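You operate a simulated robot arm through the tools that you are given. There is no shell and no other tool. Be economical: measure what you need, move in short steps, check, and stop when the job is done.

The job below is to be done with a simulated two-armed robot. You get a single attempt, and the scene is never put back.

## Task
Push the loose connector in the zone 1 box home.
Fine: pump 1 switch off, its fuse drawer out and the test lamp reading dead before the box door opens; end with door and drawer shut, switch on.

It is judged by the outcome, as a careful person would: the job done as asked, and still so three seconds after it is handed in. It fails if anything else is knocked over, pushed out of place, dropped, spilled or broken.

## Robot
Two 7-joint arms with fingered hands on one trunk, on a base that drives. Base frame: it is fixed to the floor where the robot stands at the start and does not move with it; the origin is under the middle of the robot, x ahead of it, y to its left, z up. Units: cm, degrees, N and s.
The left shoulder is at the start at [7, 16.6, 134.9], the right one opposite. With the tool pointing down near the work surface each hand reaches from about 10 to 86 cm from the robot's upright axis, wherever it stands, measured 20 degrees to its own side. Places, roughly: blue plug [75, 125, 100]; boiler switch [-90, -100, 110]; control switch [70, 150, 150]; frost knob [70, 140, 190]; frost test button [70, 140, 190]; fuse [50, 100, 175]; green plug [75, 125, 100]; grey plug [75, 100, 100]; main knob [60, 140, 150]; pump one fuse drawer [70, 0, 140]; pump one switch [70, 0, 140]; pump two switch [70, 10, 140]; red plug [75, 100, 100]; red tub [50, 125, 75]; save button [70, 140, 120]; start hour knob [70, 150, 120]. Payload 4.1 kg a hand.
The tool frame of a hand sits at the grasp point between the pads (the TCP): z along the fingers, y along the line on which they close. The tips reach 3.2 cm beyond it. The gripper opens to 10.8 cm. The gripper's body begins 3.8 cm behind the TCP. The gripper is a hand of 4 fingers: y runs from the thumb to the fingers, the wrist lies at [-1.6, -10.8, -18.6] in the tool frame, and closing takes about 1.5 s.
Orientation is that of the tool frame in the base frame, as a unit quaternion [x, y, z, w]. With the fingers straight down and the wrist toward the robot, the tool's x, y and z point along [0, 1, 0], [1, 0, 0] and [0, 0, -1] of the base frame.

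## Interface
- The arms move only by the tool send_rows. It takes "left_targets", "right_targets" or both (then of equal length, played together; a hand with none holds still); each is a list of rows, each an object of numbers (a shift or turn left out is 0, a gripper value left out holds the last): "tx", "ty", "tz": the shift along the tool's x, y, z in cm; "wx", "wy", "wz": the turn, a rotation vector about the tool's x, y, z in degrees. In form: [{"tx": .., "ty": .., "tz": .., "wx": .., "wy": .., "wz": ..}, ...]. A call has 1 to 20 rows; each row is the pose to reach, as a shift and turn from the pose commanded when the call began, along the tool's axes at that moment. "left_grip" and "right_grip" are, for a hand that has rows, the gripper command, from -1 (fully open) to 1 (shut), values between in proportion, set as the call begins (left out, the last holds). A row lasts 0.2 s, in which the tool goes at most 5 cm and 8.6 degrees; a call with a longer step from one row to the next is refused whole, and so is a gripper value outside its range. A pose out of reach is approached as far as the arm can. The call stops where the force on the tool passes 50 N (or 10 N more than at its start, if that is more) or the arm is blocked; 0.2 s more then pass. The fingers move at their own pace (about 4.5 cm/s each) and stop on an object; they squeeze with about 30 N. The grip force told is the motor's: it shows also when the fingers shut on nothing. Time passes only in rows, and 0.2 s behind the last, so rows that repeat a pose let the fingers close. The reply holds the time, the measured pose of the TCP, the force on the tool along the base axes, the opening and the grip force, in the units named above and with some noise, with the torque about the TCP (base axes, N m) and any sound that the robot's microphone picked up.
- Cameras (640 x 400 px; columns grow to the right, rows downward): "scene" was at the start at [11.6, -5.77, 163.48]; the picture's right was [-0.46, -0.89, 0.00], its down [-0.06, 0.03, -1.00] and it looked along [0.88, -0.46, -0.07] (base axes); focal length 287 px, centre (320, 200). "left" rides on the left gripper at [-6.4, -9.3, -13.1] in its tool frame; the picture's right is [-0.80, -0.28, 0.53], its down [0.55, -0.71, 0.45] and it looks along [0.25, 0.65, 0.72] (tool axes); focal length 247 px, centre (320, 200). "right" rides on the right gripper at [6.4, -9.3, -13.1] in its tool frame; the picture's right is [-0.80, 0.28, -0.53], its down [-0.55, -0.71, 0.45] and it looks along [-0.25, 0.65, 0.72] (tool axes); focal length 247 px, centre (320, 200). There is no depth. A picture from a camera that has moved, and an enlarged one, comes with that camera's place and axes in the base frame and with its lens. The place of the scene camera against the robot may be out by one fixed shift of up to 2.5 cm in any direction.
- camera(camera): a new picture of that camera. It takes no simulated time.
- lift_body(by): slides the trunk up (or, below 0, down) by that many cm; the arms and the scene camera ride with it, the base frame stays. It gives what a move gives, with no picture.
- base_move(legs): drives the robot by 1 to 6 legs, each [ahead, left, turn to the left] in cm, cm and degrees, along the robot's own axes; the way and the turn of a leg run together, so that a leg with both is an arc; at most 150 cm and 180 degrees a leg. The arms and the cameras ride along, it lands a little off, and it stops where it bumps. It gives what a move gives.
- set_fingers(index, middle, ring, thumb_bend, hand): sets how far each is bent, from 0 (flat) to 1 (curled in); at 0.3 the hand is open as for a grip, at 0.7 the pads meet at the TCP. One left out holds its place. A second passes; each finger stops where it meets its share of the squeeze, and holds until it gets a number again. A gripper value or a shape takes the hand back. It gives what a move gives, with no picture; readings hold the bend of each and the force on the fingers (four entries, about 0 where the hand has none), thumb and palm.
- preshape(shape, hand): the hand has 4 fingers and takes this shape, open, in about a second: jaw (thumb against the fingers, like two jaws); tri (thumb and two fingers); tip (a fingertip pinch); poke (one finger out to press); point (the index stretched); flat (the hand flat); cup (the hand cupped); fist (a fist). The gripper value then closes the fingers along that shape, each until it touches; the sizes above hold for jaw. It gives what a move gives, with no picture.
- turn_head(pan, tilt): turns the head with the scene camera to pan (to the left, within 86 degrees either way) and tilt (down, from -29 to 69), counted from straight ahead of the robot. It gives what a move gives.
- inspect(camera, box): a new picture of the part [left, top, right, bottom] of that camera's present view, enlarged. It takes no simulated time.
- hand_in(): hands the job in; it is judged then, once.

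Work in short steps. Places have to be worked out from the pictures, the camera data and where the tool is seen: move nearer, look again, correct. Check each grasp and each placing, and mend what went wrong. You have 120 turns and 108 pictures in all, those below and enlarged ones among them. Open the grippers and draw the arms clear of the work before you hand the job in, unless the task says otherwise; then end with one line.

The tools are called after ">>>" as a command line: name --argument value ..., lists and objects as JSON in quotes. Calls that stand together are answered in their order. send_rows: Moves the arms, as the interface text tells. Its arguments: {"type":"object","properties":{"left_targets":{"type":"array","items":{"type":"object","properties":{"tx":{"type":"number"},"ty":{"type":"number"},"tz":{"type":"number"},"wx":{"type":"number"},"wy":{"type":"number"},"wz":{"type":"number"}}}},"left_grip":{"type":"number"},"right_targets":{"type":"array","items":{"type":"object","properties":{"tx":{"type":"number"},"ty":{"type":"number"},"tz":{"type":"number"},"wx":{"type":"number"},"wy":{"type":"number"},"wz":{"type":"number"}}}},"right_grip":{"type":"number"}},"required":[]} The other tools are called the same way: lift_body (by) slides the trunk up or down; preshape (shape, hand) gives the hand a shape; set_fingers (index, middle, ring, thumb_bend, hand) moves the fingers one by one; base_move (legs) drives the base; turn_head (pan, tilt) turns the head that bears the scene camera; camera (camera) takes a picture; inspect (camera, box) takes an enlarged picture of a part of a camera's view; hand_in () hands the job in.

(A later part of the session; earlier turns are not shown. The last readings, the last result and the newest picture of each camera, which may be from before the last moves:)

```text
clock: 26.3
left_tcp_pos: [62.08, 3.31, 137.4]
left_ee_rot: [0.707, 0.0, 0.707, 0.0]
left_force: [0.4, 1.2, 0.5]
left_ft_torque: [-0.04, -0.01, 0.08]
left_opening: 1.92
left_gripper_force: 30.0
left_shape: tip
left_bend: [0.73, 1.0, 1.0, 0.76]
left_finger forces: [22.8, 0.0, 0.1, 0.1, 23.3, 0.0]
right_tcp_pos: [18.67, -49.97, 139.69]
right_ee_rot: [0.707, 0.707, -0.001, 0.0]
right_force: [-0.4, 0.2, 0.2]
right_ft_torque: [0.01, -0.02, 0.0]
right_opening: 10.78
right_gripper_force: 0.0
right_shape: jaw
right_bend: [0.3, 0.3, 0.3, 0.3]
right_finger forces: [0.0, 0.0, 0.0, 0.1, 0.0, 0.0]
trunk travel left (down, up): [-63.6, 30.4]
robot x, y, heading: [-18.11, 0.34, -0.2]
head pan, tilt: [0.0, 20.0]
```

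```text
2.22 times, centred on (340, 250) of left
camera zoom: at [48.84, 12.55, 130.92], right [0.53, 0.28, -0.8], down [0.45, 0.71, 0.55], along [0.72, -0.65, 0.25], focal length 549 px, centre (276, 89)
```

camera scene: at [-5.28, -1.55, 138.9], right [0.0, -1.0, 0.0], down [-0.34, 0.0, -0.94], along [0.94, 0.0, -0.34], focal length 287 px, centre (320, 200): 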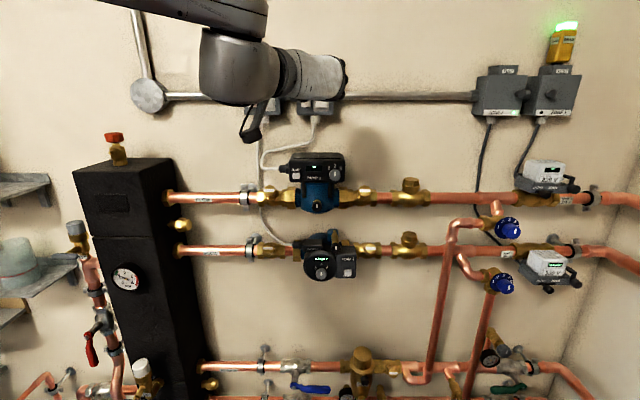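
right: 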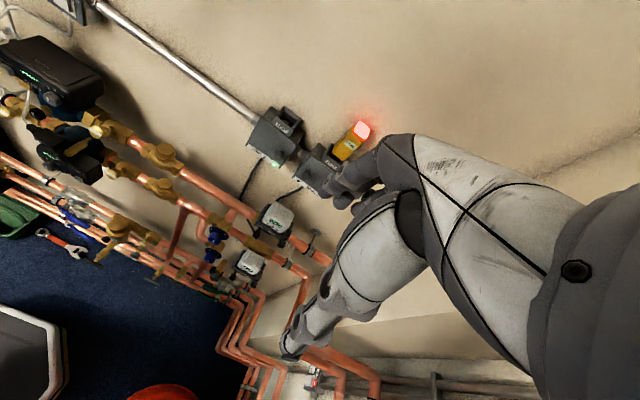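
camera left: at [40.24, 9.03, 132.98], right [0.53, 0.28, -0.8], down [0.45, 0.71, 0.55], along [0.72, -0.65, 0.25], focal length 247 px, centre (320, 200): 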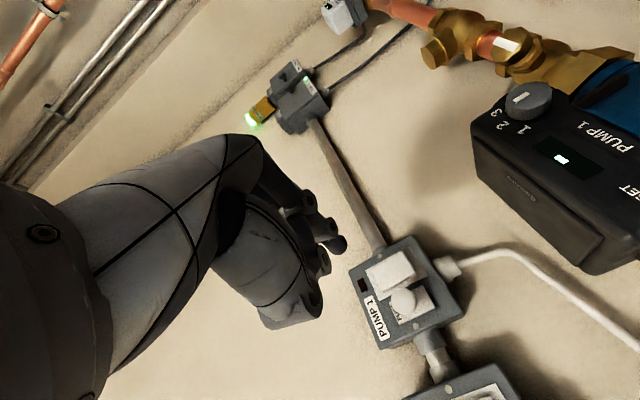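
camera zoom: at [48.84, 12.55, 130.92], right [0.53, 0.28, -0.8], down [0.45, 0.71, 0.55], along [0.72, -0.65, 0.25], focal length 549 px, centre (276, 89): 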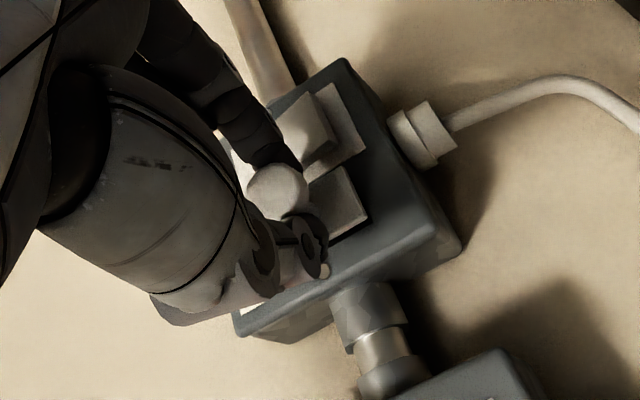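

The pinch holds the knob (opening 1.9 cm, about 23 N each side). I'll pull straight out in small steps.

>>> send_rows --left_targets '[{"tz": -0.5}, {"tz": -1}, {"tz": -1.5}, {"tz": -2}, {"tz": -2.5}, {"tz": -2.5}]'

>>> inspect --camera "left" --box '[250, 160, 430, 340]'

```text
clock: 27.7
left_tcp_pos: [59.64, 3.17, 137.39]
left_ee_rot: [0.707, 0.0, 0.707, -0.001]
left_force: [6.5, 2.0, 5.6]
left_ft_torque: [-0.07, -0.1, 0.1]
left_opening: 1.92
left_gripper_force: 30.1
left_shape: tip
left_bend: [0.73, 1.0, 1.0, 0.75]
left_finger forces: [23.4, 0.0, 0.0, 0.1, 24.6, 0.0]
right_tcp_pos: [18.88, -49.86, 139.51]
right_ee_rot: [0.707, 0.707, -0.001, 0.0]
right_force: [0.3, -0.2, 0.5]
right_ft_torque: [-0.04, 0.01, 0.01]
right_opening: 10.77
right_gripper_force: 0.1
right_shape: jaw
right_bend: [0.3, 0.3, 0.3, 0.3]
right_finger forces: [0.1, 0.0, 0.0, 0.1, 0.0, 0.0]
trunk travel left (down, up): [-63.6, 30.4]
robot x, y, heading: [-18.23, 0.29, -0.1]
head pan, tilt: [0.0, 20.0]
```

```text
2.22 times, centred on (340, 250) of left
camera zoom: at [46.42, 12.52, 130.85], right [0.53, 0.28, -0.8], down [0.45, 0.71, 0.55], along [0.72, -0.65, 0.25], focal length 549 px, centre (276, 89)
```

zoom: 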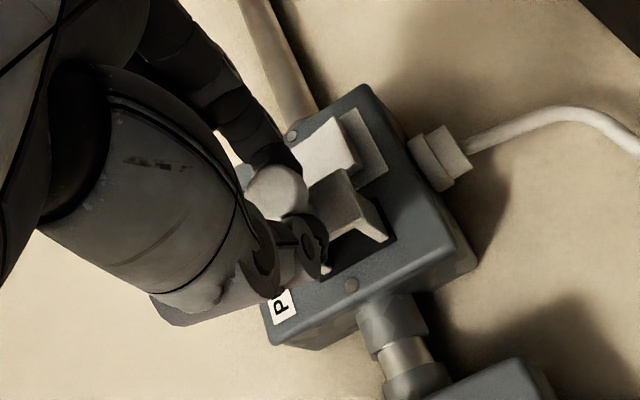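

The drawer is sliding out, 2.5 cm so far with light force. I'll continue another 2 cm, watching for its stop.

>>> send_rows --left_targets '[{"tz": -0.4}, {"tz": -0.8}, {"tz": -1.2}, {"tz": -1.6}, {"tz": -2}, {"tz": -2}]'

>>> inspect --camera "left" --box '[250, 160, 430, 340]'

```text
clock: 29.1
left_tcp_pos: [57.6, 3.17, 137.03]
left_ee_rot: [0.708, -0.001, 0.706, 0.001]
left_force: [0.7, 0.1, 0.5]
left_ft_torque: [0.0, -0.01, -0.03]
left_opening: 1.59
left_gripper_force: 30.5
left_shape: tip
left_bend: [0.74, 1.0, 1.0, 0.78]
left_finger forces: [0.0, 0.0, 0.0, 0.1, 0.0, 0.0]
right_tcp_pos: [18.91, -49.94, 139.6]
right_ee_rot: [0.707, 0.707, -0.001, -0.001]
right_force: [0.6, -0.3, -0.1]
right_ft_torque: [-0.05, 0.0, 0.01]
right_opening: 10.79
right_gripper_force: 0.0
right_shape: jaw
right_bend: [0.3, 0.3, 0.3, 0.3]
right_finger forces: [0.0, 0.0, 0.1, 0.0, 0.0, 0.0]
trunk travel left (down, up): [-63.6, 30.4]
robot x, y, heading: [-18.34, -0.16, 0.0]
head pan, tilt: [0.0, 20.0]
```

```text
2.22 times, centred on (340, 250) of left
camera zoom: at [44.46, 12.39, 130.77], right [0.53, 0.28, -0.8], down [0.45, 0.7, 0.55], along [0.72, -0.65, 0.25], focal length 549 px, centre (276, 89)
```

zoom: 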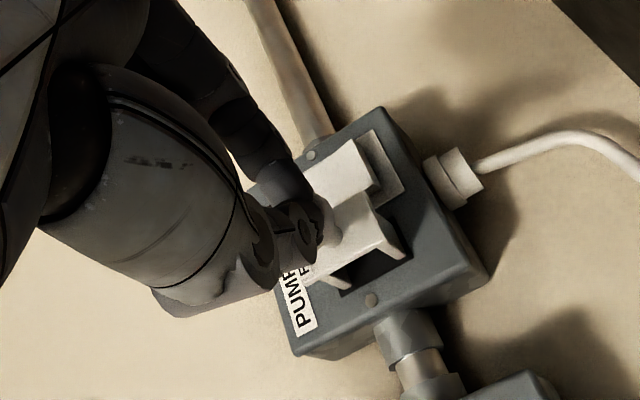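

The fingers slipped off, probably at the drawer's stop. I'll open, back away and inspect.

>>> send_rows --left_targets '[{"tz": 0}, {"tz": 0}, {"tz": 0}, {"tz": 0}, {"tz": 0}, {"tz": 0}, {"tz": -4}, {"tz": -8}, {"tz": -10}, {"tz": -10}]' --left_grip -1

>>> inspect --camera "left" --box '[300, 180, 500, 380]'

>>> inspect --camera "scene" --box '[460, 0, 620, 140]'

```text
clock: 31.3
left_tcp_pos: [47.36, 3.11, 137.29]
left_ee_rot: [0.707, 0.0, 0.707, 0.0]
left_force: [0.9, -1.0, 0.2]
left_ft_torque: [0.03, -0.01, -0.04]
left_opening: 10.77
left_gripper_force: 0.0
left_shape: tip
left_bend: [0.3, 0.98, 0.99, 0.3]
left_finger forces: [0.0, 0.0, 0.0, 0.0, 0.1, 0.0]
right_tcp_pos: [18.77, -50.01, 139.53]
right_ee_rot: [0.707, 0.708, 0.0, -0.001]
right_force: [0.1, 0.5, 0.2]
right_ft_torque: [-0.05, 0.01, 0.0]
right_opening: 10.76
right_gripper_force: 0.0
right_shape: jaw
right_bend: [0.3, 0.3, 0.3, 0.3]
right_finger forces: [0.0, 0.0, 0.1, 0.1, 0.1, 0.0]
trunk travel left (down, up): [-63.6, 30.4]
robot x, y, heading: [-18.27, -0.15, 0.2]
head pan, tilt: [0.0, 20.0]
```

```text
2.00 times, centred on (400, 280) of left
camera zoom: at [34.19, 12.45, 130.83], right [0.53, 0.28, -0.8], down [0.45, 0.71, 0.55], along [0.72, -0.65, 0.25], focal length 494 px, centre (160, 40)
```

zoom: 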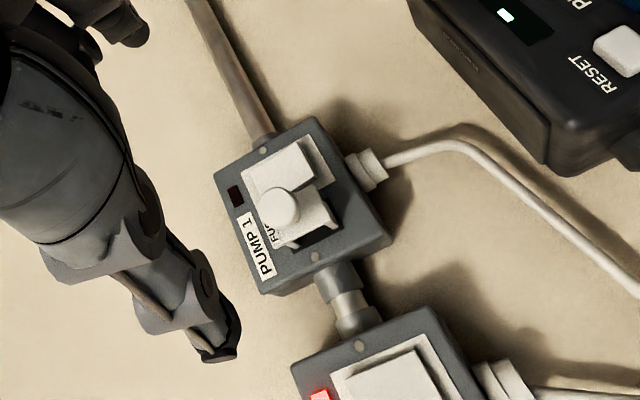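

```text
2.86 times, centred on (540, 70) of scene
camera zoom: at [-5.38, -1.52, 138.92], right [0.0, -1.0, 0.0], down [-0.34, 0.0, -0.94], along [0.94, 0.0, -0.34], focal length 820 px, centre (-309, 571)
```

zoom: 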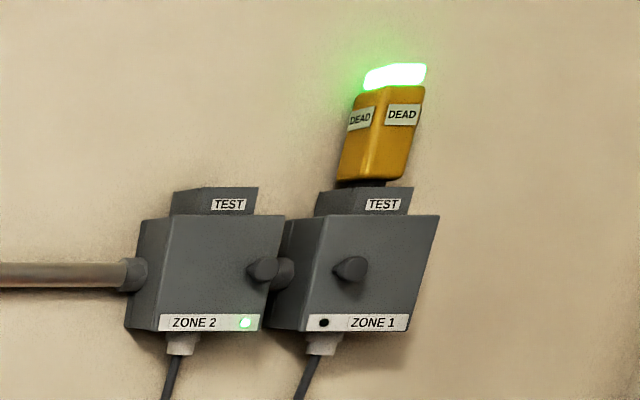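

The drawer is out by about 3 cm and the lamp still reads DEAD. To be sure it's at its stop, I'll regrip a little deeper and tug once more.

>>> send_rows --left_targets '[{"tz": 4}, {"tz": 8}, {"tz": 11}, {"tz": 12.4}, {"tz": 12.4}, {"tz": 12.4}]' --left_grip -0.1

>>> send_rows --left_targets '[{"tz": 0}, {"tz": 0}, {"tz": 0}, {"tz": 0}, {"tz": 0}, {"tz": 0}, {"tz": 0}, {"tz": -0.2}, {"tz": -0.4}, {"tz": -0.6}, {"tz": -0.6}]' --left_grip 1

>>> inspect --camera "left" --box '[250, 160, 430, 340]'

```text
clock: 32.7
left_tcp_pos: [60.06, 3.14, 137.26]
left_ee_rot: [0.707, 0.0, 0.707, 0.0]
left_force: [-0.1, -0.1, -0.1]
left_ft_torque: [-0.02, 0.0, -0.01]
left_opening: 5.98
left_gripper_force: 0.0
left_shape: tip
left_bend: [0.31, 0.98, 0.99, 0.69]
left_finger forces: [0.1, 0.1, 0.0, 0.1, 0.0, 0.1]
right_tcp_pos: [18.79, -50.04, 139.6]
right_ee_rot: [0.707, 0.707, 0.0, 0.0]
right_force: [0.2, -0.1, 0.3]
right_ft_torque: [0.0, 0.0, -0.01]
right_opening: 10.79
right_gripper_force: 0.0
right_shape: jaw
right_bend: [0.3, 0.3, 0.3, 0.3]
right_finger forces: [0.0, 0.1, 0.1, 0.0, 0.0, 0.0]
trunk travel left (down, up): [-63.6, 30.4]
robot x, y, heading: [-17.98, 0.22, 0.1]
head pan, tilt: [0.0, 20.0]
```

```text
clock: 35.1
left_tcp_pos: [59.87, 3.24, 137.17]
left_ee_rot: [0.708, 0.0, 0.706, -0.001]
left_force: [31.0, -1.3, 16.3]
left_ft_torque: [0.08, -0.26, -0.01]
left_opening: 1.46
left_gripper_force: 30.3
left_shape: tip
left_bend: [0.72, 1.0, 1.0, 0.75]
left_finger forces: [26.8, 0.1, 0.0, 0.0, 25.6, 0.0]
right_tcp_pos: [19.31, -49.98, 139.56]
right_ee_rot: [0.707, 0.707, -0.002, -0.001]
right_force: [-0.4, 0.0, -0.4]
right_ft_torque: [-0.01, -0.01, 0.01]
right_opening: 10.76
right_gripper_force: 0.0
right_shape: jaw
right_bend: [0.3, 0.3, 0.3, 0.3]
right_finger forces: [0.1, 0.0, 0.0, 0.1, 0.0, 0.0]
trunk travel left (down, up): [-63.6, 30.4]
robot x, y, heading: [-17.99, -0.24, 0.2]
head pan, tilt: [0.0, 20.0]
```

```text
2.22 times, centred on (340, 250) of left
camera zoom: at [46.74, 12.49, 130.7], right [0.53, 0.28, -0.8], down [0.45, 0.71, 0.55], along [0.72, -0.65, 0.25], focal length 549 px, centre (276, 89)
```

zoom: 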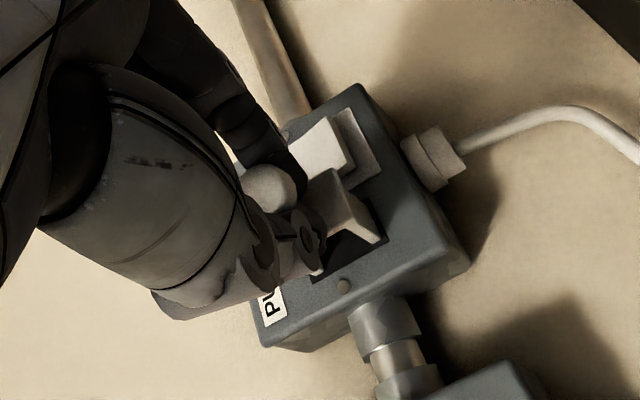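

A 31 N tug didn't move it, so the drawer is at its stop. I'll release, withdraw the left hand, then turn to the zone 1 box.

>>> send_rows --left_targets '[{"tz": 0.6}, {"tz": 0.6}, {"tz": 0.6}, {"tz": 0.6}, {"tz": 0.6}, {"tz": 0.6}, {"tz": -3}, {"tz": -7}, {"tz": -11}, {"tz": -15}, {"tz": -18}, {"tz": -18}]' --left_grip -1

>>> base_move --legs '[[0, -18, 0]]'

>>> turn_head --pan -30 --tilt 5

>>> camera --camera "scene"

```text
clock: 37.7
left_tcp_pos: [41.33, 3.35, 137.38]
left_ee_rot: [0.707, 0.0, 0.707, -0.001]
left_force: [0.7, -0.2, 0.0]
left_ft_torque: [0.01, 0.01, -0.01]
left_opening: 10.76
left_gripper_force: 0.0
left_shape: tip
left_bend: [0.3, 0.98, 0.99, 0.3]
left_finger forces: [0.0, 0.1, 0.0, 0.2, 0.1, 0.0]
right_tcp_pos: [18.79, -49.95, 139.59]
right_ee_rot: [0.707, 0.707, -0.001, -0.001]
right_force: [-0.2, 0.3, 0.4]
right_ft_torque: [-0.04, 0.03, 0.03]
right_opening: 10.78
right_gripper_force: 0.0
right_shape: jaw
right_bend: [0.3, 0.3, 0.3, 0.3]
right_finger forces: [0.1, 0.0, 0.1, 0.0, 0.0, 0.1]
trunk travel left (down, up): [-63.6, 30.4]
robot x, y, heading: [-17.83, 0.31, 0.0]
head pan, tilt: [0.0, 20.0]
```

```text
clock: 38.9
left_tcp_pos: [43.73, -1.78, 137.4]
left_ee_rot: [0.707, -0.023, 0.706, 0.025]
left_force: [0.4, 0.0, 0.3]
left_ft_torque: [-0.06, 0.0, -0.04]
left_opening: 10.79
left_gripper_force: 0.0
left_shape: tip
left_bend: [0.3, 0.98, 0.99, 0.3]
left_finger forces: [0.0, 0.1, 0.0, 0.1, 0.0, 0.1]
right_tcp_pos: [17.67, -53.59, 139.65]
right_ee_rot: [0.731, 0.683, -0.001, 0.0]
right_force: [-0.4, 0.5, 0.1]
right_ft_torque: [0.01, 0.05, 0.01]
right_opening: 10.78
right_gripper_force: 0.0
right_shape: jaw
right_bend: [0.3, 0.3, 0.3, 0.3]
right_finger forces: [0.0, 0.0, 0.1, 0.1, 0.0, 0.1]
trunk travel left (down, up): [-63.6, 30.4]
robot x, y, heading: [-16.1, -1.43, -3.9]
head pan, tilt: [0.0, 20.0]
stopped in leg 1: the robot was blocked; the commanded pose is now the measured one
```

```text
clock: 39.9
left_tcp_pos: [43.48, -1.92, 137.43]
left_ee_rot: [0.707, -0.024, 0.707, 0.024]
left_force: [-0.2, -0.9, -0.3]
left_ft_torque: [0.01, 0.02, -0.01]
left_opening: 10.79
left_gripper_force: 0.0
left_shape: tip
left_bend: [0.3, 0.98, 0.99, 0.3]
left_finger forces: [0.1, 0.0, 0.0, 0.0, 0.0, 0.0]
right_tcp_pos: [17.42, -53.66, 139.71]
right_ee_rot: [0.73, 0.683, 0.0, 0.001]
right_force: [-0.9, -0.5, 0.6]
right_ft_torque: [0.02, -0.02, 0.0]
right_opening: 10.8
right_gripper_force: 0.0
right_shape: jaw
right_bend: [0.3, 0.3, 0.3, 0.3]
right_finger forces: [0.1, 0.1, 0.0, 0.0, 0.0, 0.1]
trunk travel left (down, up): [-63.6, 30.4]
robot x, y, heading: [-16.61, -1.18, -3.9]
head pan, tilt: [-30.0, 5.0]
```

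```text
71 pictures are left
camera scene: at [-4.87, -8.22, 141.35], right [-0.56, -0.83, 0.0], down [-0.07, 0.05, -1.0], along [0.83, -0.55, -0.09], focal length 287 px, centre (320, 200)
```

scene: 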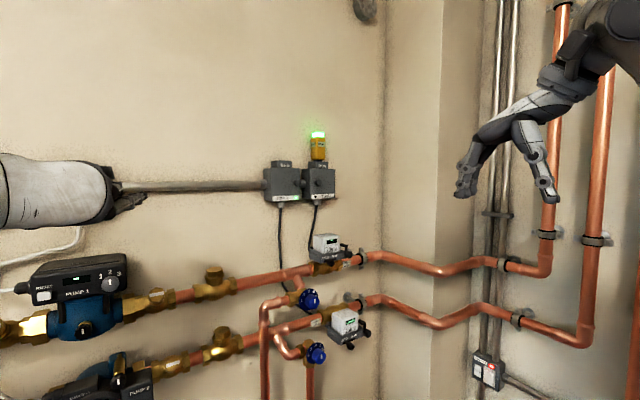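

The sideways drive was blocked after about 1.5 cm. I'll look down on the right to see what is there.

>>> turn_head --pan -75 --tilt 50

>>> camera --camera "scene"

>>> turn_head --pan -20 --tilt 60

>>> camera --camera "scene"

>>> camera --camera "right"

```text
clock: 41.0
left_tcp_pos: [43.59, -2.02, 137.48]
left_ee_rot: [0.706, -0.024, 0.707, 0.024]
left_force: [0.2, 0.3, 0.7]
left_ft_torque: [0.01, 0.02, 0.0]
left_opening: 10.79
left_gripper_force: 0.0
left_shape: tip
left_bend: [0.3, 0.98, 0.99, 0.3]
left_finger forces: [0.0, 0.0, 0.0, 0.0, 0.1, 0.0]
right_tcp_pos: [17.45, -53.57, 139.81]
right_ee_rot: [0.73, 0.684, 0.0, 0.001]
right_force: [1.1, -0.6, 0.5]
right_ft_torque: [0.03, 0.01, 0.05]
right_opening: 10.78
right_gripper_force: 0.1
right_shape: jaw
right_bend: [0.3, 0.3, 0.3, 0.3]
right_finger forces: [0.0, 0.1, 0.0, 0.1, 0.0, 0.1]
trunk travel left (down, up): [-63.6, 30.4]
robot x, y, heading: [-15.55, -1.56, -3.9]
head pan, tilt: [-75.0, 50.0]
```

```text
70 pictures are left
camera scene: at [-10.96, -10.71, 134.36], right [-0.98, -0.19, 0.0], down [-0.15, 0.75, -0.64], along [0.12, -0.63, -0.77], focal length 287 px, centre (320, 200)
```

scene: 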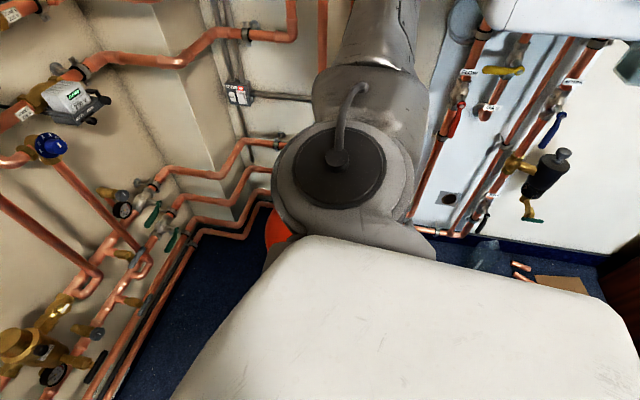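

```text
clock: 42.2
left_tcp_pos: [43.58, -1.97, 137.49]
left_ee_rot: [0.707, -0.025, 0.707, 0.025]
left_force: [0.1, 0.5, 0.3]
left_ft_torque: [-0.01, 0.0, 0.06]
left_opening: 10.77
left_gripper_force: 0.0
left_shape: tip
left_bend: [0.3, 0.98, 0.99, 0.3]
left_finger forces: [0.0, 0.0, 0.0, 0.0, 0.1, 0.0]
right_tcp_pos: [17.59, -53.67, 139.77]
right_ee_rot: [0.73, 0.683, -0.001, 0.001]
right_force: [-0.3, -0.4, 0.6]
right_ft_torque: [0.01, 0.01, -0.03]
right_opening: 10.78
right_gripper_force: 0.1
right_shape: jaw
right_bend: [0.3, 0.3, 0.3, 0.3]
right_finger forces: [0.0, 0.0, 0.0, 0.1, 0.0, 0.0]
trunk travel left (down, up): [-63.6, 30.4]
robot x, y, heading: [-16.08, -1.78, -4.0]
head pan, tilt: [-20.0, 60.0]
```

```text
69 pictures are left
camera scene: at [-6.36, -5.87, 133.1], right [-0.41, -0.91, 0.0], down [-0.79, 0.35, -0.5], along [0.46, -0.2, -0.87], focal length 287 px, centre (320, 200)
```

scene: 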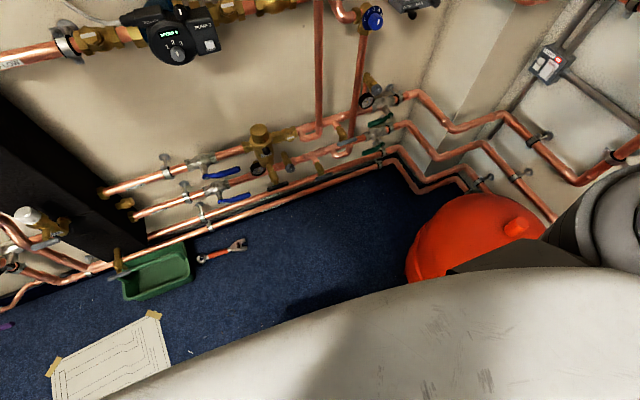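

```text
68 pictures are left
camera right: at [8.68, -46.5, 152.69], right [0.23, -0.81, 0.53], down [-0.74, -0.5, -0.45], along [0.63, -0.29, -0.72], focal length 247 px, centre (320, 200)
```

right: 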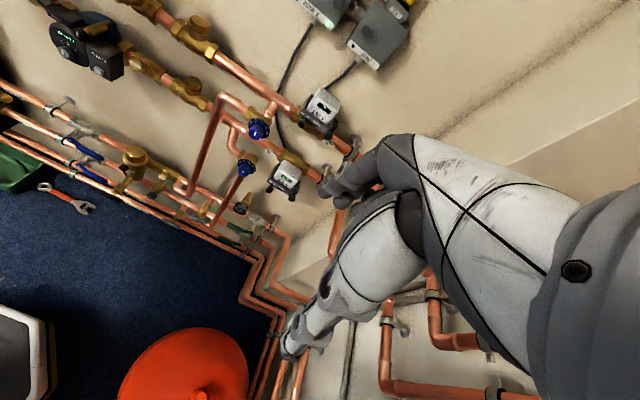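

Judging by the turn, the bump was at the rear right, and there is an orange vessel on the floor at the right. I'll look behind on that side for what I touched.

>>> turn_head --pan -86 --tilt 30

>>> camera --camera "scene"

```text
clock: 43.6
left_tcp_pos: [43.59, -1.96, 137.42]
left_ee_rot: [0.707, -0.024, 0.706, 0.024]
left_force: [-0.7, 0.1, -0.9]
left_ft_torque: [-0.04, 0.01, 0.01]
left_opening: 10.78
left_gripper_force: 0.1
left_shape: tip
left_bend: [0.3, 0.98, 0.99, 0.3]
left_finger forces: [0.1, 0.0, 0.0, 0.0, 0.0, 0.1]
right_tcp_pos: [17.44, -53.63, 139.7]
right_ee_rot: [0.73, 0.684, -0.001, 0.0]
right_force: [0.4, -0.2, 0.5]
right_ft_torque: [0.0, -0.01, -0.02]
right_opening: 10.77
right_gripper_force: 0.1
right_shape: jaw
right_bend: [0.3, 0.3, 0.3, 0.3]
right_finger forces: [0.0, 0.0, 0.0, 0.0, 0.0, 0.0]
trunk travel left (down, up): [-63.6, 30.4]
robot x, y, heading: [-16.02, -1.57, -3.7]
head pan, tilt: [-85.9, 30.0]
```

```text
67 pictures are left
camera scene: at [-12.42, -12.21, 137.31], right [-1.0, 0.0, 0.0], down [0.0, 0.5, -0.87], along [0.0, -0.87, -0.5], focal length 287 px, centre (320, 200)
```

scene: 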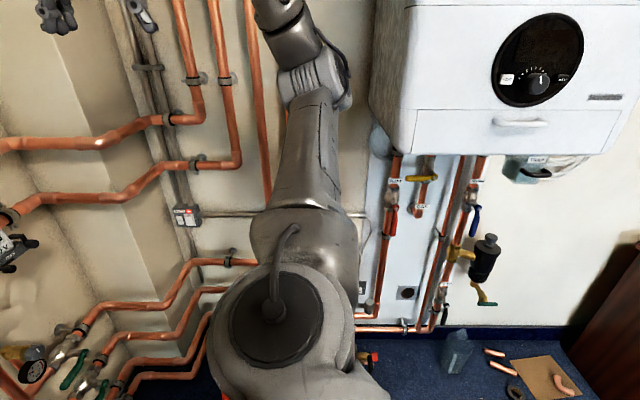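

Nothing looks displaced; likely the right elbow touched the boiler casing. I'll stay put and instead turn the right hand to face the wall, moving it forward away from the boiler.

>>> send_rows --right_targets '[{"wx": -8.2, "ty": 1}, {"wx": -16.4, "ty": 2}, {"wx": -24.6, "ty": 3}, {"wx": -32.8, "ty": 4}, {"wx": -41, "ty": 5}, {"wx": -49.2, "ty": 6}, {"wx": -57.4, "ty": 7}, {"wx": -65.6, "ty": 8}, {"wx": -73.8, "ty": 9}, {"wx": -82, "ty": 10}, {"wx": -90, "ty": 10}, {"wx": -90, "ty": 10}]'

>>> send_rows --right_targets '[{"wz": -8.2}, {"wz": -16.4}, {"wz": -24.6}, {"wz": -32.8}, {"wz": -41}, {"wz": -49.2}, {"wz": -57.4}, {"wz": -65.6}, {"wz": -73.8}, {"wz": -82}, {"wz": -90}, {"wz": -90}]'

>>> camera --camera "scene"

>>> camera --camera "right"

```text
clock: 46.2
left_tcp_pos: [43.49, -2.02, 137.57]
left_ee_rot: [0.707, -0.023, 0.706, 0.024]
left_force: [0.5, 0.1, -0.3]
left_ft_torque: [0.0, 0.01, -0.01]
left_opening: 10.76
left_gripper_force: 0.1
left_shape: tip
left_bend: [0.3, 0.98, 0.99, 0.3]
left_finger forces: [0.0, 0.0, 0.0, 0.1, 0.0, 0.0]
right_tcp_pos: [27.35, -54.26, 139.76]
right_ee_rot: [0.515, 0.483, 0.484, 0.516]
right_force: [-0.5, 0.6, 0.2]
right_ft_torque: [0.0, -0.02, 0.0]
right_opening: 10.78
right_gripper_force: 0.0
right_shape: jaw
right_bend: [0.3, 0.3, 0.3, 0.3]
right_finger forces: [0.0, 0.0, 0.1, 0.0, 0.1, 0.1]
trunk travel left (down, up): [-63.6, 30.4]
robot x, y, heading: [-15.67, -1.1, -3.8]
head pan, tilt: [-85.9, 30.0]
```

```text
clock: 48.8
left_tcp_pos: [43.61, -2.05, 137.41]
left_ee_rot: [0.706, -0.024, 0.707, 0.023]
left_force: [0.3, -0.1, 0.1]
left_ft_torque: [0.03, -0.04, -0.01]
left_opening: 10.77
left_gripper_force: 0.1
left_shape: tip
left_bend: [0.3, 0.98, 0.99, 0.3]
left_finger forces: [0.0, 0.0, 0.0, 0.0, 0.1, 0.1]
right_tcp_pos: [27.5, -54.26, 139.67]
right_ee_rot: [0.023, 0.706, -0.024, 0.707]
right_force: [-0.2, 0.0, 0.1]
right_ft_torque: [0.06, 0.0, 0.0]
right_opening: 10.8
right_gripper_force: 0.2
right_shape: jaw
right_bend: [0.3, 0.3, 0.3, 0.3]
right_finger forces: [0.0, 0.0, 0.0, 0.1, 0.0, 0.1]
trunk travel left (down, up): [-63.6, 30.4]
robot x, y, heading: [-15.85, -1.27, -4.2]
head pan, tilt: [-85.9, 30.0]
```

```text
66 pictures are left
camera scene: at [-12.43, -12.23, 137.31], right [-1.0, 0.0, 0.0], down [0.0, 0.5, -0.87], along [0.0, -0.87, -0.5], focal length 287 px, centre (320, 200)
```

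scene: 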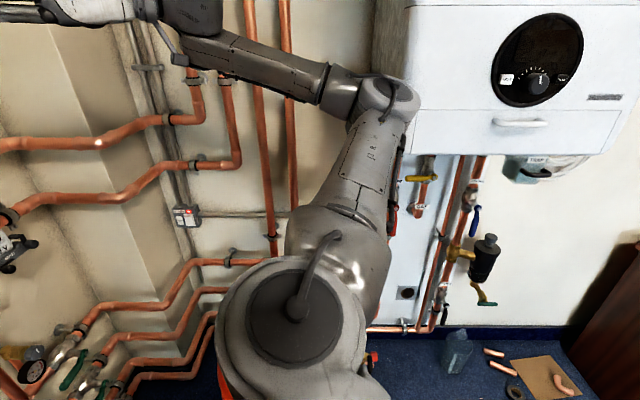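

```text
65 pictures are left
camera right: at [13.72, -62.62, 133.07], right [-0.51, 0.32, 0.8], down [0.4, -0.73, 0.55], along [0.76, 0.6, 0.25], focal length 247 px, centre (320, 200)
```

right: 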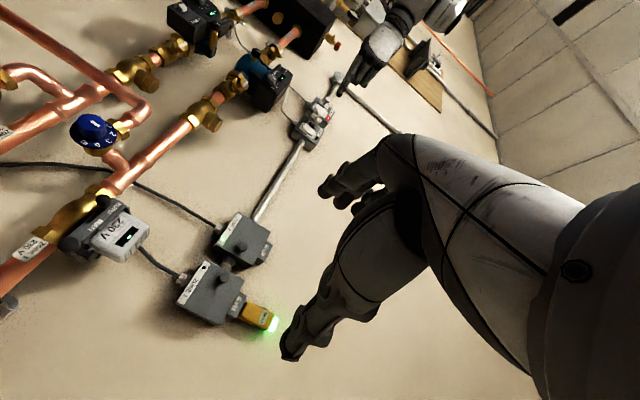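

Both arms are clear and the right hand faces the wall. I'll bring it to a standoff of about [50,-53,139] and look at the zone 1 knob.

>>> send_rows --right_targets '[{"tz": 4.5, "ty": 0.6, "wx": -2}, {"tz": 9, "ty": 1.2, "wx": -3.8}, {"tz": 13.5, "ty": 1.8, "wx": -3.8}, {"tz": 18, "ty": 2.3, "wx": -3.8}, {"tz": 22, "ty": 2.8, "tx": 0.5, "wx": -3.8}, {"tz": 22, "ty": 2.8, "tx": 0.5, "wx": -3.8}]'

>>> preshape --shape "tip" --hand "right"

>>> camera --camera "right"

>>> inspect --camera "right" --box '[180, 140, 400, 360]'

```text
clock: 50.2
left_tcp_pos: [43.39, -1.93, 137.61]
left_ee_rot: [0.706, -0.024, 0.707, 0.024]
left_force: [-0.1, 0.6, -0.4]
left_ft_torque: [-0.02, 0.04, 0.02]
left_opening: 10.78
left_gripper_force: 0.1
left_shape: tip
left_bend: [0.3, 0.98, 0.99, 0.3]
left_finger forces: [0.1, 0.0, 0.0, 0.0, 0.0, 0.0]
right_tcp_pos: [49.43, -53.15, 139.24]
right_ee_rot: [0.001, 0.706, 0.0, 0.708]
right_force: [-0.5, -0.2, -0.3]
right_ft_torque: [0.0, 0.0, -0.05]
right_opening: 10.78
right_gripper_force: 0.0
right_shape: jaw
right_bend: [0.3, 0.3, 0.3, 0.3]
right_finger forces: [0.1, 0.0, 0.0, 0.0, 0.0, 0.1]
trunk travel left (down, up): [-63.6, 30.4]
robot x, y, heading: [-16.1, -1.08, -3.8]
head pan, tilt: [-85.9, 30.0]
```

```text
clock: 51.1
left_tcp_pos: [43.52, -1.96, 137.41]
left_ee_rot: [0.707, -0.024, 0.707, 0.023]
left_force: [-0.6, -0.3, 0.5]
left_ft_torque: [0.01, 0.01, -0.01]
left_opening: 10.78
left_gripper_force: 0.0
left_shape: tip
left_bend: [0.3, 0.98, 0.99, 0.3]
left_finger forces: [0.0, 0.0, 0.0, 0.0, 0.0, 0.0]
right_tcp_pos: [49.53, -53.17, 139.23]
right_ee_rot: [-0.001, 0.707, -0.001, 0.707]
right_force: [-0.2, 0.0, 0.6]
right_ft_torque: [0.0, -0.04, -0.02]
right_opening: 10.81
right_gripper_force: 0.3
right_shape: tip
right_bend: [0.3, 0.98, 0.99, 0.3]
right_finger forces: [0.1, 0.1, 0.1, 0.0, 0.0, 0.0]
trunk travel left (down, up): [-63.6, 30.4]
robot x, y, heading: [-15.97, -1.16, -3.9]
head pan, tilt: [-85.9, 30.0]
```

```text
64 pictures are left
camera right: at [36.35, -62.3, 132.54], right [-0.53, 0.28, 0.8], down [0.45, -0.71, 0.55], along [0.72, 0.65, 0.25], focal length 247 px, centre (320, 200)
```

right: 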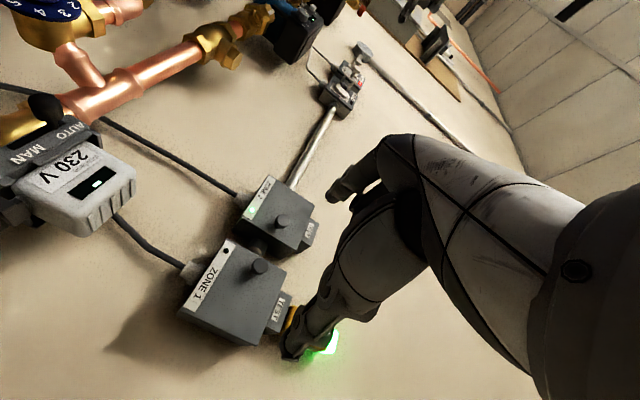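

```text
1.82 times, centred on (290, 250) of right
camera zoom: at [36.35, -62.3, 132.54], right [-0.53, 0.28, 0.8], down [0.45, -0.71, 0.55], along [0.72, 0.65, 0.25], focal length 449 px, centre (374, 109)
```

zoom: 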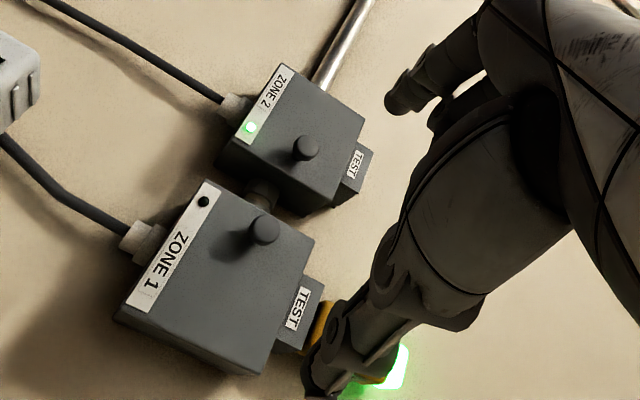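

The knob direction agrees with about [62.5,-51.7,138.1]. I'll move in to x≈55 aligned with that and re-sight.

>>> send_rows --right_targets '[{"tx": 1.1, "ty": 1.4, "tz": 1}, {"tx": 1.1, "ty": 1.4, "tz": 4}, {"tx": 1.1, "ty": 1.4, "tz": 5.5}, {"tx": 1.1, "ty": 1.4, "tz": 5.5}]'

>>> inspect --camera "right" --box '[180, 140, 400, 360]'

```text
clock: 52.1
left_tcp_pos: [43.53, -1.98, 137.47]
left_ee_rot: [0.707, -0.023, 0.707, 0.024]
left_force: [-0.4, -0.4, -1.0]
left_ft_torque: [-0.04, 0.0, -0.02]
left_opening: 10.76
left_gripper_force: 0.0
left_shape: tip
left_bend: [0.3, 0.98, 0.99, 0.3]
left_finger forces: [0.1, 0.1, 0.1, 0.1, 0.0, 0.0]
right_tcp_pos: [55.09, -51.67, 138.18]
right_ee_rot: [0.001, 0.706, -0.001, 0.708]
right_force: [0.2, -0.4, 0.4]
right_ft_torque: [-0.02, 0.0, -0.02]
right_opening: 10.79
right_gripper_force: 0.2
right_shape: tip
right_bend: [0.3, 0.98, 0.99, 0.3]
right_finger forces: [0.1, 0.0, 0.0, 0.0, 0.1, 0.1]
trunk travel left (down, up): [-63.6, 30.4]
robot x, y, heading: [-15.94, -1.3, -3.9]
head pan, tilt: [-85.9, 30.0]
```

```text
1.82 times, centred on (290, 250) of right
camera zoom: at [41.82, -60.8, 131.55], right [-0.53, 0.28, 0.8], down [0.45, -0.71, 0.55], along [0.72, 0.65, 0.25], focal length 449 px, centre (374, 109)
```

zoom: 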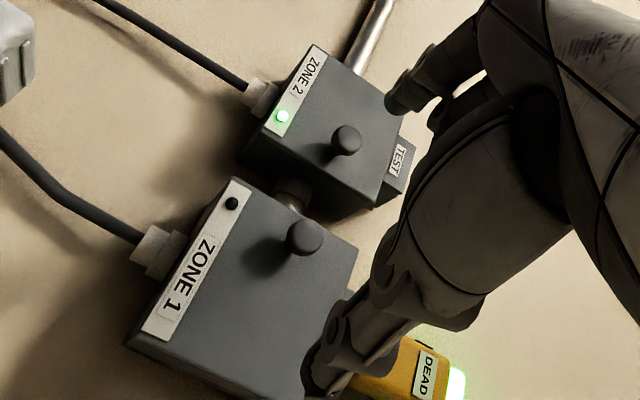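

Triangulation gives the zone 1 knob tip near [64.7,-50.8,138.5], about 2 cm across; zone 2's knob at y≈-43.8 is close, so I'll narrow the pinch before advancing.

>>> set_fingers --hand "right" --index 0.5 --thumb_bend 0.5 --middle 1 --ring 1

>>> send_rows --right_targets '[{"tx": -0.3, "ty": 0.9, "tz": 1.5}, {"tx": -0.3, "ty": 0.9, "tz": 3}, {"tx": -0.3, "ty": 0.9, "tz": 4.5}, {"tx": -0.3, "ty": 0.9, "tz": 5}, {"tx": -0.3, "ty": 0.9, "tz": 5}]'

>>> inspect --camera "right" --box '[200, 140, 400, 340]'

```text
clock: 53.1
left_tcp_pos: [43.57, -2.02, 137.44]
left_ee_rot: [0.706, -0.023, 0.707, 0.024]
left_force: [0.3, -0.6, 0.5]
left_ft_torque: [0.01, 0.0, -0.01]
left_opening: 10.79
left_gripper_force: 0.2
left_shape: tip
left_bend: [0.3, 0.98, 0.99, 0.3]
left_finger forces: [0.0, 0.0, 0.0, 0.0, 0.0, 0.0]
right_tcp_pos: [54.89, -51.6, 138.14]
right_ee_rot: [-0.001, 0.707, 0.0, 0.707]
right_force: [0.0, -0.1, -0.5]
right_ft_torque: [0.02, -0.04, 0.01]
right_opening: 5.63
right_gripper_force: 0.0
right_shape: fingers
right_bend: [0.5, 1.0, 1.0, 0.5]
right_finger forces: [0.1, 0.0, 0.1, 0.1, 0.1, 0.0]
trunk travel left (down, up): [-63.6, 30.4]
robot x, y, heading: [-15.85, -1.27, -4.1]
head pan, tilt: [-85.9, 30.0]
```

```text
clock: 54.3
left_tcp_pos: [43.54, -1.94, 137.54]
left_ee_rot: [0.706, -0.024, 0.707, 0.024]
left_force: [0.1, 0.1, 0.3]
left_ft_torque: [-0.02, 0.02, 0.0]
left_opening: 10.79
left_gripper_force: 0.1
left_shape: tip
left_bend: [0.3, 0.98, 0.99, 0.3]
left_finger forces: [0.0, 0.1, 0.0, 0.0, 0.1, 0.0]
right_tcp_pos: [60.22, -50.7, 138.35]
right_ee_rot: [0.0, 0.706, 0.0, 0.708]
right_force: [0.8, 0.1, -0.7]
right_ft_torque: [0.02, 0.0, 0.05]
right_opening: 5.61
right_gripper_force: 0.1
right_shape: fingers
right_bend: [0.5, 1.0, 1.0, 0.5]
right_finger forces: [0.1, 0.1, 0.1, 0.0, 0.1, 0.0]
trunk travel left (down, up): [-63.6, 30.4]
robot x, y, heading: [-15.92, -1.47, -4.0]
head pan, tilt: [-85.9, 30.0]
```

```text
2.00 times, centred on (300, 240) of right
camera zoom: at [46.95, -59.94, 131.85], right [-0.53, 0.28, 0.8], down [0.45, -0.71, 0.55], along [0.72, 0.65, 0.25], focal length 494 px, centre (360, 120)
```

zoom: 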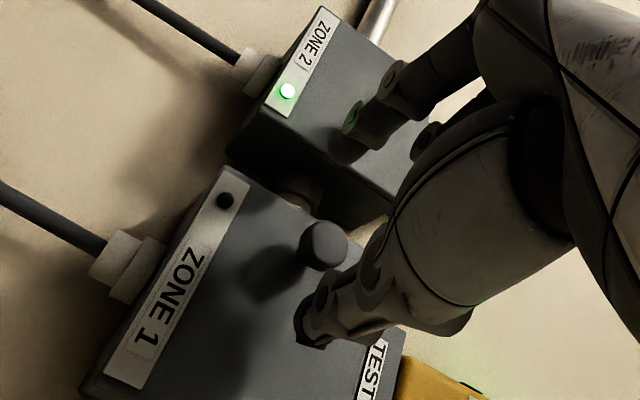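

The knob refines to about [63,-51.6,138]. I'll shift slightly and go in 1.5 cm, then close index and thumb.

>>> send_rows --right_targets '[{"tx": 0.3, "ty": -0.8, "tz": 0.5}, {"tx": 0.3, "ty": -0.8, "tz": 1}, {"tx": 0.3, "ty": -0.8, "tz": 1.7}, {"tx": 0.3, "ty": -0.8, "tz": 1.7}]'

>>> set_fingers --hand "right" --index 0.8 --thumb_bend 0.8

>>> inspect --camera "right" --box '[200, 140, 400, 340]'

```text
clock: 55.3
left_tcp_pos: [43.51, -1.92, 137.52]
left_ee_rot: [0.707, -0.024, 0.707, 0.024]
left_force: [1.2, -0.2, 0.5]
left_ft_torque: [0.01, -0.02, 0.0]
left_opening: 10.78
left_gripper_force: 0.1
left_shape: tip
left_bend: [0.3, 0.98, 0.99, 0.3]
left_finger forces: [0.0, 0.0, 0.1, 0.0, 0.1, 0.1]
right_tcp_pos: [61.83, -51.43, 138.16]
right_ee_rot: [0.0, 0.706, -0.001, 0.708]
right_force: [-2.4, 0.0, 0.7]
right_ft_torque: [0.0, 0.02, -0.07]
right_opening: 5.54
right_gripper_force: 0.8
right_shape: fingers
right_bend: [0.5, 1.0, 1.0, 0.5]
right_finger forces: [0.1, 0.0, 0.0, 0.0, 2.3, 0.0]
trunk travel left (down, up): [-63.6, 30.4]
robot x, y, heading: [-15.86, -1.36, -4.1]
head pan, tilt: [-85.9, 30.0]
```

```text
clock: 56.3
left_tcp_pos: [43.59, -2.1, 137.43]
left_ee_rot: [0.706, -0.025, 0.707, 0.023]
left_force: [0.5, 0.0, 0.1]
left_ft_torque: [0.0, -0.01, 0.03]
left_opening: 10.8
left_gripper_force: 0.1
left_shape: tip
left_bend: [0.3, 0.98, 0.99, 0.3]
left_finger forces: [0.1, 0.1, 0.1, 0.1, 0.0, 0.0]
right_tcp_pos: [61.91, -51.69, 138.1]
right_ee_rot: [0.0, 0.707, -0.001, 0.707]
right_force: [-0.2, -7.7, 1.4]
right_ft_torque: [-0.07, -0.04, -0.37]
right_opening: 0.53
right_gripper_force: 15.6
right_shape: fingers
right_bend: [0.73, 1.0, 1.0, 0.71]
right_finger forces: [8.9, 0.0, 0.1, 0.1, 23.0, 0.1]
trunk travel left (down, up): [-63.6, 30.4]
robot x, y, heading: [-16.36, -1.29, -4.1]
head pan, tilt: [-85.9, 30.0]
```

```text
2.00 times, centred on (300, 240) of right
camera zoom: at [48.7, -60.91, 131.47], right [-0.53, 0.28, 0.8], down [0.45, -0.71, 0.55], along [0.72, 0.65, 0.25], focal length 494 px, centre (360, 120)
```

zoom: 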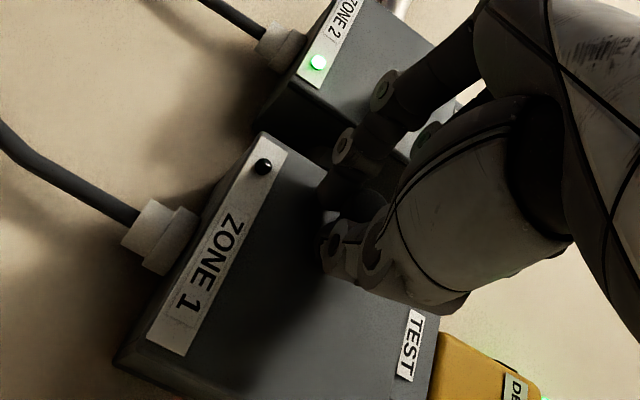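

The fingers hold something at 0.5 cm (the thin stem), with the thumb stronger. I'll try pulling along the door's arc for the first 10 degrees.

>>> send_rows --right_targets '[{"tz": -0.4, "ty": -0.2, "wx": -3}, {"tz": -0.8, "ty": -0.45, "wx": -6}, {"tz": -1.26, "ty": -0.8, "wx": -10}, {"tz": -1.26, "ty": -0.8, "wx": -10}]'

>>> inspect --camera "right" --box '[200, 140, 400, 340]'

```text
clock: 57.3
left_tcp_pos: [43.6, -2.25, 137.49]
left_ee_rot: [0.706, -0.025, 0.707, 0.024]
left_force: [0.2, -0.2, -0.1]
left_ft_torque: [-0.01, 0.03, 0.03]
left_opening: 10.81
left_gripper_force: 0.0
left_shape: tip
left_bend: [0.3, 0.98, 0.99, 0.3]
left_finger forces: [0.0, 0.0, 0.0, 0.0, 0.0, 0.0]
right_tcp_pos: [60.59, -52.58, 138.01]
right_ee_rot: [-0.061, 0.703, 0.062, 0.705]
right_force: [1.5, -7.6, 2.3]
right_ft_torque: [-0.01, -0.05, -0.26]
right_opening: 0.45
right_gripper_force: 13.9
right_shape: fingers
right_bend: [0.73, 1.0, 1.0, 0.71]
right_finger forces: [7.8, 0.1, 0.0, 0.1, 21.7, 0.0]
trunk travel left (down, up): [-63.6, 30.4]
robot x, y, heading: [-15.94, -1.21, -4.1]
head pan, tilt: [-85.9, 30.0]
```

```text
2.00 times, centred on (300, 240) of right
camera zoom: at [49.29, -63.88, 131.4], right [-0.57, 0.19, 0.8], down [0.56, -0.62, 0.55], along [0.6, 0.76, 0.25], focal length 494 px, centre (360, 120)
```

zoom: 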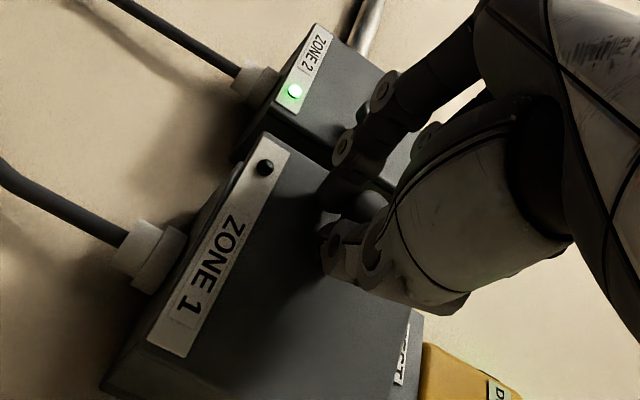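

The door is opening with the hand at low force. I'll continue another 25 degrees along the same arc.

>>> send_rows --right_targets '[{"tz": -0.65, "ty": -0.37, "wx": -5}, {"tz": -1.26, "ty": -0.8, "wx": -10}, {"tz": -1.83, "ty": -1.29, "wx": -15}, {"tz": -2.36, "ty": -1.83, "wx": -20}, {"tz": -2.83, "ty": -2.41, "wx": -25}, {"tz": -2.83, "ty": -2.41, "wx": -25}]'

>>> camera --camera "right"

>>> turn_head --pan -30 --tilt 5

>>> inspect --camera "scene" --box '[220, 100, 440, 240]'

```text
clock: 58.7
left_tcp_pos: [43.45, -1.95, 137.52]
left_ee_rot: [0.707, -0.024, 0.706, 0.024]
left_force: [-0.2, -0.7, -0.2]
left_ft_torque: [0.01, -0.01, 0.02]
left_opening: 10.77
left_gripper_force: 0.0
left_shape: tip
left_bend: [0.3, 0.98, 0.99, 0.3]
left_finger forces: [0.0, 0.1, 0.0, 0.0, 0.0, 0.1]
right_tcp_pos: [53.65, -49.14, 135.25]
right_ee_rot: [-0.213, 0.674, 0.212, 0.674]
right_force: [-0.1, 0.7, -0.8]
right_ft_torque: [0.02, 0.0, -0.01]
right_opening: 0.0
right_gripper_force: 0.1
right_shape: fingers
right_bend: [0.75, 1.0, 1.0, 0.71]
right_finger forces: [0.1, 0.0, 0.0, 0.1, 0.0, 0.0]
right hand out of reach, approached as far as the arm can: row 1, 2, 3, 4, 5, 6
trunk travel left (down, up): [-63.6, 30.4]
robot x, y, heading: [-16.09, -1.29, -4.0]
head pan, tilt: [-85.9, 30.0]
```

```text
58 pictures are left
camera right: at [48.15, -64.2, 128.76], right [-0.6, -0.07, 0.8], down [0.77, -0.32, 0.55], along [0.22, 0.94, 0.25], focal length 247 px, centre (320, 200)
```

right: 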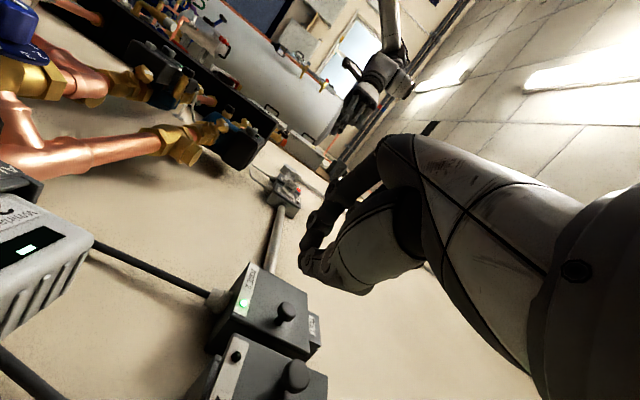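

```text
clock: 59.9
left_tcp_pos: [43.65, -2.02, 137.39]
left_ee_rot: [0.707, -0.023, 0.706, 0.023]
left_force: [-1.3, 0.4, -0.4]
left_ft_torque: [0.0, -0.01, 0.03]
left_opening: 10.82
left_gripper_force: 0.2
left_shape: tip
left_bend: [0.3, 0.98, 0.99, 0.3]
left_finger forces: [0.0, 0.0, 0.0, 0.0, 0.1, 0.0]
right_tcp_pos: [53.66, -49.18, 135.29]
right_ee_rot: [-0.213, 0.674, 0.211, 0.675]
right_force: [-0.5, 0.9, 0.9]
right_ft_torque: [0.0, -0.01, 0.02]
right_opening: 0.0
right_gripper_force: 0.1
right_shape: fingers
right_bend: [0.75, 1.0, 1.0, 0.71]
right_finger forces: [0.0, 0.0, 0.0, 0.0, 0.0, 0.1]
trunk travel left (down, up): [-63.6, 30.4]
robot x, y, heading: [-15.74, -1.48, -3.8]
head pan, tilt: [-30.0, 5.0]
```

```text
2.86 times, centred on (330, 170) of scene
camera zoom: at [-4.81, -8.3, 141.34], right [-0.56, -0.83, 0.0], down [-0.07, 0.05, -1.0], along [0.83, -0.56, -0.09], focal length 820 px, centre (291, 286)
```

zoom: 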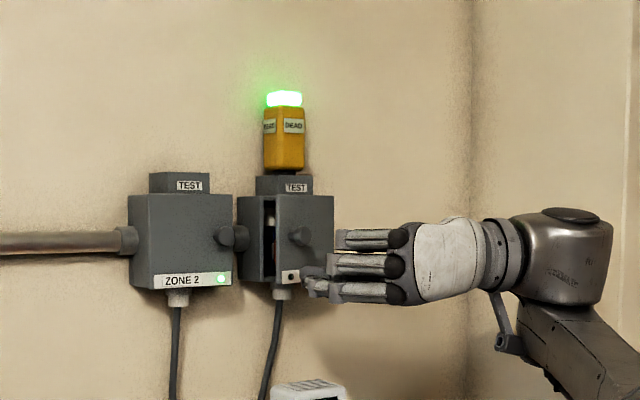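

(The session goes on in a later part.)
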